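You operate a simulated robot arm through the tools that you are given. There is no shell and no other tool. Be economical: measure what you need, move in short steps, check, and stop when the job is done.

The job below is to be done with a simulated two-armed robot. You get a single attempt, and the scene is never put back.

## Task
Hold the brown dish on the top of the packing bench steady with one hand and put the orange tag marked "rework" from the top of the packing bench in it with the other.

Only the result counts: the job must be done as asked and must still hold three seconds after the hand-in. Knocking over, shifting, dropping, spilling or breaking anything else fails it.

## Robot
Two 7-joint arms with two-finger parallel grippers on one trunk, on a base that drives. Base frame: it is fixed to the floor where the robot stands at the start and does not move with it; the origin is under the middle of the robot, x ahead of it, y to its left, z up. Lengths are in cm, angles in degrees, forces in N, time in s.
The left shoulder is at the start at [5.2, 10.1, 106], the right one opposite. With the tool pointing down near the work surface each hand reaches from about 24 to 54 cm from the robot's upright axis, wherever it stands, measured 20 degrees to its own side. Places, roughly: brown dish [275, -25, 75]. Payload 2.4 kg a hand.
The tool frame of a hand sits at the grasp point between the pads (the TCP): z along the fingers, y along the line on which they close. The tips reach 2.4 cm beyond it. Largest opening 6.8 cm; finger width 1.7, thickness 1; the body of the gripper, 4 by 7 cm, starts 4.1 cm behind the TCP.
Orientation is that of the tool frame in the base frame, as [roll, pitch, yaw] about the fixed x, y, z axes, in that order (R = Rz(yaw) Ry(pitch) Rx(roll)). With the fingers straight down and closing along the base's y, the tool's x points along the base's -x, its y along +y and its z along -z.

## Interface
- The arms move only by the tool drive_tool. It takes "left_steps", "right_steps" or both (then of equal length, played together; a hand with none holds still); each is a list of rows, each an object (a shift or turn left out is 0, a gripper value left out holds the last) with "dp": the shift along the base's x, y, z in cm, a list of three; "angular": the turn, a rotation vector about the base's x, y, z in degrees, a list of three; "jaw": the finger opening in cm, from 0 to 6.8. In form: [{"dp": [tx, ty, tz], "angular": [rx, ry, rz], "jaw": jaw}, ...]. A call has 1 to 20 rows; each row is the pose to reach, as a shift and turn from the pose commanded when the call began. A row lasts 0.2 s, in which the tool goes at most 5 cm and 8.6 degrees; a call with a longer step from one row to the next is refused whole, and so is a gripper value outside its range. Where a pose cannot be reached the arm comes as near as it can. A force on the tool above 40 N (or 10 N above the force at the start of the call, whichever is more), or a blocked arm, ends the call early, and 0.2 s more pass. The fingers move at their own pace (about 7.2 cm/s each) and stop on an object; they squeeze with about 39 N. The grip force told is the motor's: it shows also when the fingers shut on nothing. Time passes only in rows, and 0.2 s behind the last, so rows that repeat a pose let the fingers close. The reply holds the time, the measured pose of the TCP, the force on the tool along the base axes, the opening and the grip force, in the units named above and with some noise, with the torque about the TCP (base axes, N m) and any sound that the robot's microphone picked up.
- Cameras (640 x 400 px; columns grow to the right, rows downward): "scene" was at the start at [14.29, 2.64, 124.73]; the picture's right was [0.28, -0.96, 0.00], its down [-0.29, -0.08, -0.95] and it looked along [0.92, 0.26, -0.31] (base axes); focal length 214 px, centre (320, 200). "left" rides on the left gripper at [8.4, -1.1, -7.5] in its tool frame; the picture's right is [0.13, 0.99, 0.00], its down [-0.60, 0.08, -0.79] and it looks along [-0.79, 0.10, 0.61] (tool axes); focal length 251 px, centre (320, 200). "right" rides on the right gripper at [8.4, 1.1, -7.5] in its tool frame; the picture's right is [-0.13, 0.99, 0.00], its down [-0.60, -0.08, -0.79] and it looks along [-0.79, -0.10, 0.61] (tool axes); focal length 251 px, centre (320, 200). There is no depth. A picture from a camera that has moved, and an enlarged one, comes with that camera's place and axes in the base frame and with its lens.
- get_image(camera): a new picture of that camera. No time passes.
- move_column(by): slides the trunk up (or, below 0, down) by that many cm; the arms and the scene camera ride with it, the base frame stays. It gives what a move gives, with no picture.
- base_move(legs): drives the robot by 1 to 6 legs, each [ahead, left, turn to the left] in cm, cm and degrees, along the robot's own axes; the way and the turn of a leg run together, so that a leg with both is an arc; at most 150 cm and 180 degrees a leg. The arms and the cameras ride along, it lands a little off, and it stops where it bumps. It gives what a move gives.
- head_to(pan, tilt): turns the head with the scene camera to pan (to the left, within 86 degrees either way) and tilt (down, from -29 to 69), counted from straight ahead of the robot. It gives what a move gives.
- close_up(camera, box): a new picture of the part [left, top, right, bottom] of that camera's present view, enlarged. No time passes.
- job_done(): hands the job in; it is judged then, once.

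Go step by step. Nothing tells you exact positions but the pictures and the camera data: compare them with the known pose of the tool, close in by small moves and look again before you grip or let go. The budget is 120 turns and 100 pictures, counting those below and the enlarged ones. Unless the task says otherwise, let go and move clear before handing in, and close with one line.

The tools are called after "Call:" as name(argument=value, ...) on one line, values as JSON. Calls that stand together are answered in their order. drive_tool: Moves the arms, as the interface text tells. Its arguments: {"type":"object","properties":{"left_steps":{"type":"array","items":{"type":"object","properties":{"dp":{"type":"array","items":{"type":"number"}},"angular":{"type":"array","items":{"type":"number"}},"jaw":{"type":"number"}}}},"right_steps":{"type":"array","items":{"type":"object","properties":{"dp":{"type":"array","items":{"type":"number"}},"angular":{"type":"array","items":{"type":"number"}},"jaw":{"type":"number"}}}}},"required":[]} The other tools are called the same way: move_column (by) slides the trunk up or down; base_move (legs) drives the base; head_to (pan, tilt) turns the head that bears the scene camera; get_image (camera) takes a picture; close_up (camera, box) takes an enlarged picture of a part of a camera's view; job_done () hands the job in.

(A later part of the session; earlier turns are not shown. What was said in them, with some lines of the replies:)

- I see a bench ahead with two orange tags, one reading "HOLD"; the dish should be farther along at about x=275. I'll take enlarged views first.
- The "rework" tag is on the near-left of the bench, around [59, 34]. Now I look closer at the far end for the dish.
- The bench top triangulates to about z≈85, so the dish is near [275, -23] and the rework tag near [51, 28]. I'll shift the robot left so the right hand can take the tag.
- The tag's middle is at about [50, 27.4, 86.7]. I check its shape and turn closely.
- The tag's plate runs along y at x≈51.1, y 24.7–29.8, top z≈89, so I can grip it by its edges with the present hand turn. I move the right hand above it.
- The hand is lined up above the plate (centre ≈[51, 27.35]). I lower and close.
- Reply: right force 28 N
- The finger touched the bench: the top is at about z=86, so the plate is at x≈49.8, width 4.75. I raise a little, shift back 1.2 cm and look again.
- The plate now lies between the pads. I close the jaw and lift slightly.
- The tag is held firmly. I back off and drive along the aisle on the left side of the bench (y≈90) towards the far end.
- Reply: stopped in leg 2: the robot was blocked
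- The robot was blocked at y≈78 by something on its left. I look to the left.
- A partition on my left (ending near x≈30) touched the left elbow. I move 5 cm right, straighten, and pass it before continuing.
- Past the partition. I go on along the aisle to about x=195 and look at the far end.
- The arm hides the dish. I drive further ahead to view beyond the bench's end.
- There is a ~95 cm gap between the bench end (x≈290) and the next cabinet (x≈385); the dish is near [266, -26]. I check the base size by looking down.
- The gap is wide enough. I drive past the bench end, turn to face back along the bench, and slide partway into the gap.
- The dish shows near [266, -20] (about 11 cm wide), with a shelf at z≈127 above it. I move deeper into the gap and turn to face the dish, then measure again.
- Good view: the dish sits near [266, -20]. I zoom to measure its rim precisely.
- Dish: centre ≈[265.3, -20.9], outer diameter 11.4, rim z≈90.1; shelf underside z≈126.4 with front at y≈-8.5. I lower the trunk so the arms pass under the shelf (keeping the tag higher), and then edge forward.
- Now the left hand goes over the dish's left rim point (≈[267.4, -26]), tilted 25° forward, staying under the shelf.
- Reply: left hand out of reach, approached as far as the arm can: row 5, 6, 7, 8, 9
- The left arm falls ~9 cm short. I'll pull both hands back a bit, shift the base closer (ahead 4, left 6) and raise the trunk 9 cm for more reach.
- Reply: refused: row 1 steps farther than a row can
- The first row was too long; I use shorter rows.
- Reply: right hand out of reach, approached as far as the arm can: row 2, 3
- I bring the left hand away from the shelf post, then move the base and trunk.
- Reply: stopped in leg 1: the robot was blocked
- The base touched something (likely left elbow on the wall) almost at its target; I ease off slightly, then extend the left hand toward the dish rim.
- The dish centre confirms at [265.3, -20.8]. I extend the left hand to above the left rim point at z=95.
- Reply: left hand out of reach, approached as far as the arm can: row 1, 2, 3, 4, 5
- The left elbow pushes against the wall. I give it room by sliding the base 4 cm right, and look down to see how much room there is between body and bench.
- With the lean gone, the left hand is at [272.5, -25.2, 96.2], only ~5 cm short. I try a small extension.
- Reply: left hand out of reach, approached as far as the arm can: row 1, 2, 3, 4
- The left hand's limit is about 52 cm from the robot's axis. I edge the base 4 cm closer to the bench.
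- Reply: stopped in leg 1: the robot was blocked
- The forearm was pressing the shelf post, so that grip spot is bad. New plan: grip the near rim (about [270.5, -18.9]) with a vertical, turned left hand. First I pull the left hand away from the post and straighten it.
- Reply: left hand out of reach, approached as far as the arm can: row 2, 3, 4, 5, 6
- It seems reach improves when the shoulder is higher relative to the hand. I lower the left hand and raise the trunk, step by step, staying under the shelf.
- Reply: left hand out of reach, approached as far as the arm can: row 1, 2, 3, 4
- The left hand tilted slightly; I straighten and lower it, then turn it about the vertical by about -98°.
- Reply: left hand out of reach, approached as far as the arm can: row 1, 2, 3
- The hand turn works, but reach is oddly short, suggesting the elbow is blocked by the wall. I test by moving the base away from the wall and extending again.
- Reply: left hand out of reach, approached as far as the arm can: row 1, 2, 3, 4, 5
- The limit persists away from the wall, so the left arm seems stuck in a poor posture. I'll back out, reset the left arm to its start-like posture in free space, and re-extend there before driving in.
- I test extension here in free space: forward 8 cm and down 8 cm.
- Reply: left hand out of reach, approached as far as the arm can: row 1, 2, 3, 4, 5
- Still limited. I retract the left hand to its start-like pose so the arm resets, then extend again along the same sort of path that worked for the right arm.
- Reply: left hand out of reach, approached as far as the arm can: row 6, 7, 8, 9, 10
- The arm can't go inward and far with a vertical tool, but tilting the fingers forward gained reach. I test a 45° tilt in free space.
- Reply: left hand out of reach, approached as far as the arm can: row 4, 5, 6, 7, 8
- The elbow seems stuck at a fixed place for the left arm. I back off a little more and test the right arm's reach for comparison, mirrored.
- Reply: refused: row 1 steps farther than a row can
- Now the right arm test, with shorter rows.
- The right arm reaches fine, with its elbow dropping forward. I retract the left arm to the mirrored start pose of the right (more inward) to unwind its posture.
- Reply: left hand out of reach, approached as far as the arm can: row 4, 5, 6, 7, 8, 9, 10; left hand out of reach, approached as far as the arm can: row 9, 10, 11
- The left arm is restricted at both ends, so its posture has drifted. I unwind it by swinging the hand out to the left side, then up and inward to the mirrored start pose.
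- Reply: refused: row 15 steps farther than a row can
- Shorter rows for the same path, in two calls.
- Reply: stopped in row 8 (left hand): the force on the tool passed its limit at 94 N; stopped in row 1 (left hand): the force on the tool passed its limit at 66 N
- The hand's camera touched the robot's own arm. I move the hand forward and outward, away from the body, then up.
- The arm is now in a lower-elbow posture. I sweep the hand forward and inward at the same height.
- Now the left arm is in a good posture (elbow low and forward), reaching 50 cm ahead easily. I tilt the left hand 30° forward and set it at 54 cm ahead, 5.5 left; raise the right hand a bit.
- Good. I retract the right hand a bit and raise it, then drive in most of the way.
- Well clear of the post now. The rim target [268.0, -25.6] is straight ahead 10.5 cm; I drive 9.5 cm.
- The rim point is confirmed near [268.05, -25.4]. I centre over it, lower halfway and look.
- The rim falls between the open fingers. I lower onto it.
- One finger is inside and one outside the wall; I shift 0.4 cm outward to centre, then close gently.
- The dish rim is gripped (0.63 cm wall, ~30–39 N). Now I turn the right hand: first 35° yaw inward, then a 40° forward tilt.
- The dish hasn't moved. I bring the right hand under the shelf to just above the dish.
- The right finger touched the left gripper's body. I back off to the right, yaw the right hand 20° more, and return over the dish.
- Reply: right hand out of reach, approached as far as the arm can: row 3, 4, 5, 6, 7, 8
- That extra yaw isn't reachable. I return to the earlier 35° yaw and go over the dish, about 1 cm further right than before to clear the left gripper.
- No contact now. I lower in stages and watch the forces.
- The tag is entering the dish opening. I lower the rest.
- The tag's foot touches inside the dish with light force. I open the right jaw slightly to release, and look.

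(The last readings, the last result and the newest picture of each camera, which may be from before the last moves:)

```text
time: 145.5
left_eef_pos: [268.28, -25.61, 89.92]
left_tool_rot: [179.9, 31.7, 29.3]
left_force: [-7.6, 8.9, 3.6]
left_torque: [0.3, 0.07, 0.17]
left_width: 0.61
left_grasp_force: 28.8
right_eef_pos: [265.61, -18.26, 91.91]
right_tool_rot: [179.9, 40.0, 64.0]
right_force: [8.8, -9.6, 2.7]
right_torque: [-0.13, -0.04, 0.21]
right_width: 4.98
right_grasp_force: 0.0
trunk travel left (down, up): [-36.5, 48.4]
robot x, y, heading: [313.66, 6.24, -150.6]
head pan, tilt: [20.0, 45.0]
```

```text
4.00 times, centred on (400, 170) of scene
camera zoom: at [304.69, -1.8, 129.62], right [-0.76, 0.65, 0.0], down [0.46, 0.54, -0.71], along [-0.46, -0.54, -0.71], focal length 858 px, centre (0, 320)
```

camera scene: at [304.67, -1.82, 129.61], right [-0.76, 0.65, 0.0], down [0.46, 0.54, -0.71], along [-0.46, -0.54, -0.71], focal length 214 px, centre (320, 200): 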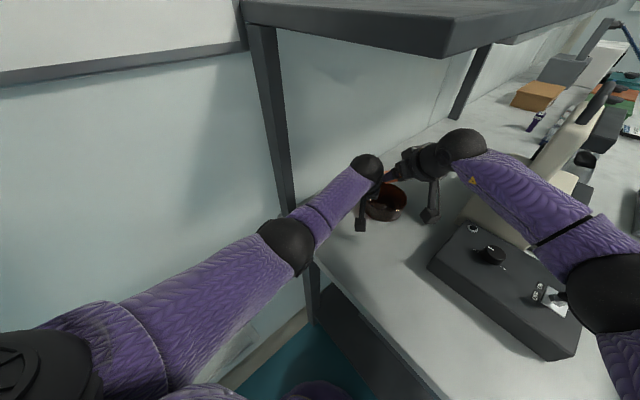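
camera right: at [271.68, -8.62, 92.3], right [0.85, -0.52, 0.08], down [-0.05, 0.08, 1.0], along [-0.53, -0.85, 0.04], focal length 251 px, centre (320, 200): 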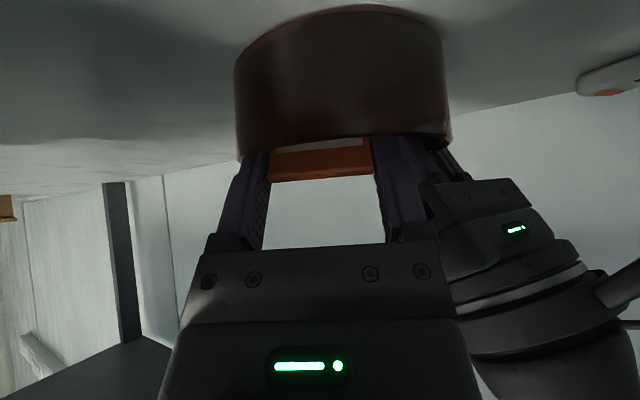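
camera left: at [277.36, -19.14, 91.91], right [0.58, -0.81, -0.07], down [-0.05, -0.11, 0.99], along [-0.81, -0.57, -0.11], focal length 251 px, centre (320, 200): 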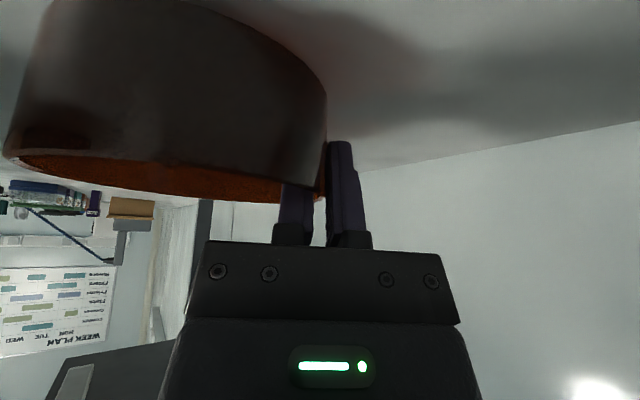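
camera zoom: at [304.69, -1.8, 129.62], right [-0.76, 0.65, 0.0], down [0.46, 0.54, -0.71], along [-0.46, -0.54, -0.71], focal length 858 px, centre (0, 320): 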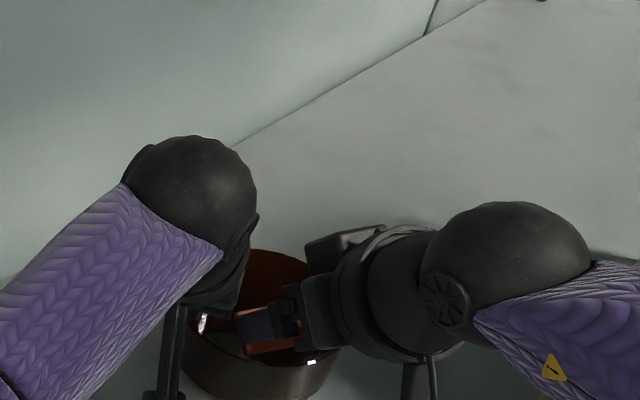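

The tag has slid down between the fingers; one finger pushes lightly on the dish wall. I relieve that by shifting slightly inward, opening a bit more, then rising slowly.

Call:
drive_tool(right_steps=[{"jaw": 5.0}, {"dp": [0.4, -0.2, 0], "jaw": 5.3}, {"dp": [0.4, -0.2, 0], "jaw": 5.4}, {"dp": [0.4, -0.2, 0.2], "jaw": 5.4}])

Call:
get_image(camera="right")

```text
time: 146.5
left_eef_pos: [268.27, -25.7, 89.96]
left_tool_rot: [179.9, 31.6, 29.3]
left_force: [1.1, 1.7, 4.6]
left_torque: [0.44, 0.12, -0.05]
left_width: 0.62
left_grasp_force: 28.7
right_eef_pos: [266.1, -18.22, 92.15]
right_tool_rot: [179.9, 39.8, 63.9]
right_force: [1.0, 0.6, 0.1]
right_torque: [0.01, -0.03, 0.0]
right_width: 5.36
right_grasp_force: 0.0
trunk travel left (down, up): [-36.5, 48.4]
robot x, y, heading: [313.41, 5.93, -150.7]
head pan, tilt: [20.0, 45.0]
```

```text
13 pictures are left
camera right: at [272.02, -8.71, 92.51], right [0.85, -0.53, 0.08], down [-0.05, 0.07, 1.0], along [-0.53, -0.85, 0.04], focal length 251 px, centre (320, 200)
```

right: 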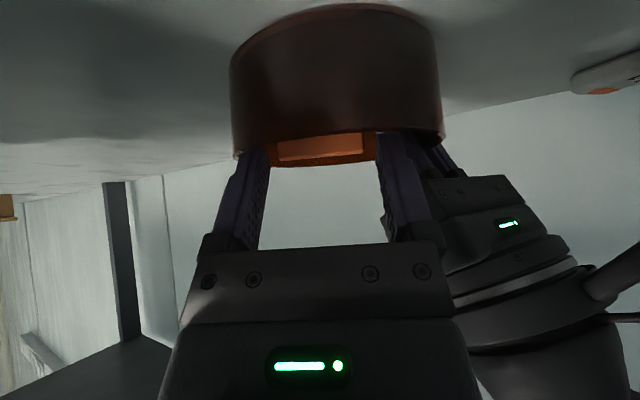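

The tag is free in the dish. I raise the right hand straight up and back away to the right.

Call:
drive_tool(right_steps=[{"dp": [-0.1, 0.1, 1]}, {"dp": [-0.2, 0.2, 2.5]}, {"dp": [-0.4, 0.5, 4.5]}, {"dp": [-0.6, 0.8, 7]}, {"dp": [-0.6, 3, 8]}, {"dp": [0.5, 7, 9]}, {"dp": [2.5, 11, 10.5]}, {"dp": [4.5, 15, 12.5]}])

Call:
close_up(camera="scene", box=[320, 120, 480, 220])

```text
time: 148.3
left_eef_pos: [268.39, -25.56, 89.89]
left_tool_rot: [179.8, 31.6, 29.3]
left_force: [0.9, 2.1, 4.3]
left_torque: [0.54, 0.16, -0.12]
left_width: 0.61
left_grasp_force: 29.5
right_eef_pos: [270.58, -3.2, 104.85]
right_tool_rot: [179.9, 39.9, 63.9]
right_force: [0.0, -0.4, 0.4]
right_torque: [0.01, -0.01, 0.01]
right_width: 5.44
right_grasp_force: 0.0
trunk travel left (down, up): [-36.5, 48.4]
robot x, y, heading: [313.17, 5.97, -150.5]
head pan, tilt: [20.0, 45.0]
```

```text
4.00 times, centred on (400, 170) of scene
camera zoom: at [304.68, -1.76, 129.62], right [-0.76, 0.65, 0.0], down [0.46, 0.54, -0.71], along [-0.46, -0.54, -0.71], focal length 858 px, centre (0, 320)
```

zoom: 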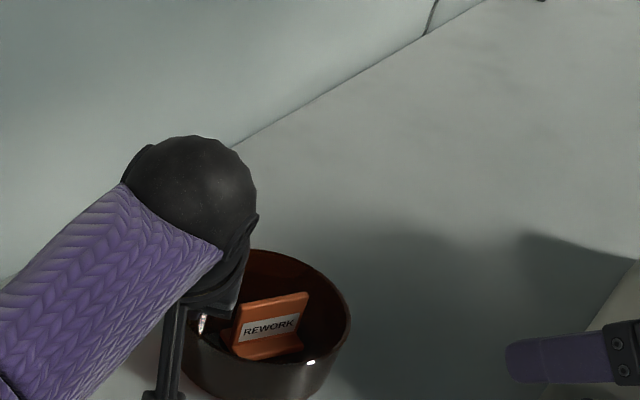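

The tag stands upright inside the dish. Now I open the left hand gently and raise it straight up.

Call:
drive_tool(left_steps=[{"jaw": 1}, {"jaw": 1.5}, {"jaw": 2.2}, {"jaw": 2.2}])

Call:
get_image(camera="left")

```text
time: 149.3
left_eef_pos: [268.36, -25.61, 89.86]
left_tool_rot: [179.8, 31.6, 29.3]
left_force: [-0.6, 0.9, 0.2]
left_torque: [0.0, 0.0, 0.02]
left_width: 2.2
left_grasp_force: 0.2
right_eef_pos: [270.4, -3.25, 104.9]
right_tool_rot: [179.8, 39.9, 63.9]
right_force: [-0.7, -0.1, -0.1]
right_torque: [0.0, 0.01, -0.02]
right_width: 5.4
right_grasp_force: 0.1
trunk travel left (down, up): [-36.5, 48.4]
robot x, y, heading: [313.27, 5.87, -150.3]
head pan, tilt: [20.0, 45.0]
```

```text
11 pictures are left
camera left: at [277.36, -19.14, 91.87], right [0.58, -0.81, -0.07], down [-0.05, -0.11, 0.99], along [-0.81, -0.57, -0.11], focal length 251 px, centre (320, 200)
```

left: 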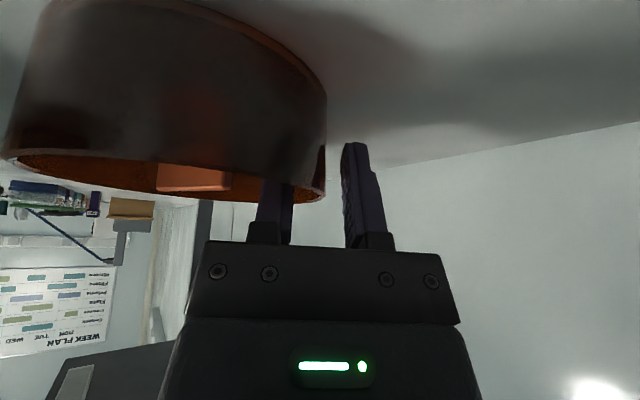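

Released without disturbance. I lift the left hand straight up, then back away with the base.

Call:
drive_tool(left_steps=[{"dp": [0, 0, 1.2]}, {"dp": [0, 0, 2.8]}, {"dp": [0, 0, 5]}, {"dp": [0, 0, 7.5]}, {"dp": [0, 0, 7.5]}])

Call:
base_move(legs=[[-15, 0, 0]])

Call:
head_to(pan=5, tilt=35)

Call:
get_image(camera="scene")

```text
time: 150.5
left_eef_pos: [268.34, -25.62, 97.3]
left_tool_rot: [179.9, 31.5, 29.3]
left_force: [-0.4, 0.1, 0.8]
left_torque: [-0.01, -0.02, 0.0]
left_width: 2.22
left_grasp_force: 0.1
right_eef_pos: [270.41, -3.26, 104.82]
right_tool_rot: [180.0, 40.0, 63.9]
right_force: [-0.7, -0.3, 0.1]
right_torque: [-0.02, -0.02, 0.02]
right_width: 5.4
right_grasp_force: 0.0
trunk travel left (down, up): [-36.5, 48.4]
robot x, y, heading: [313.09, 6.11, -150.7]
head pan, tilt: [20.0, 45.0]
```

```text
time: 151.8
left_eef_pos: [281.51, -18.35, 97.44]
left_tool_rot: [179.9, 31.6, 29.4]
left_force: [0.5, 0.2, -0.2]
left_torque: [0.02, 0.0, 0.02]
left_width: 2.21
left_grasp_force: 0.1
right_eef_pos: [283.44, 4.02, 104.83]
right_tool_rot: [179.9, 39.8, 64.0]
right_force: [-0.3, 0.7, -0.2]
right_torque: [-0.02, 0.02, -0.02]
right_width: 5.41
right_grasp_force: 0.0
trunk travel left (down, up): [-36.5, 48.4]
robot x, y, heading: [326.3, 13.41, -150.9]
head pan, tilt: [20.0, 45.0]
```

```text
time: 152.6
left_eef_pos: [281.43, -18.32, 97.32]
left_tool_rot: [179.8, 31.7, 29.4]
left_force: [0.0, -0.4, -0.2]
left_torque: [0.03, -0.02, -0.01]
left_width: 2.19
left_grasp_force: 0.1
right_eef_pos: [283.58, 4.02, 104.76]
right_tool_rot: [179.9, 39.9, 63.8]
right_force: [0.2, -0.1, 0.5]
right_torque: [-0.03, -0.01, 0.03]
right_width: 5.39
right_grasp_force: 0.0
trunk travel left (down, up): [-36.5, 48.4]
robot x, y, heading: [326.16, 13.39, -150.7]
head pan, tilt: [5.0, 35.0]
```

```text
10 pictures are left
camera scene: at [315.72, 6.72, 131.09], right [-0.56, 0.83, 0.0], down [0.47, 0.32, -0.82], along [-0.68, -0.46, -0.57], focal length 214 px, centre (320, 200)
```

scene: 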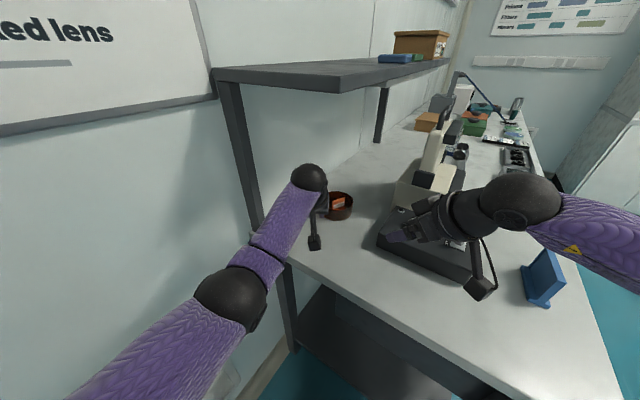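

The tag sits in the dish, both hands are clear, and nothing else looks disturbed, so I hand in.

Call:
job_done()

```text
The job is handed in.
```

The job is handed in: the orange "rework" tag is standing in the brown dish. The left hand held the dish by its rim while the right hand put the tag in, and both hands have let go and moved clear.
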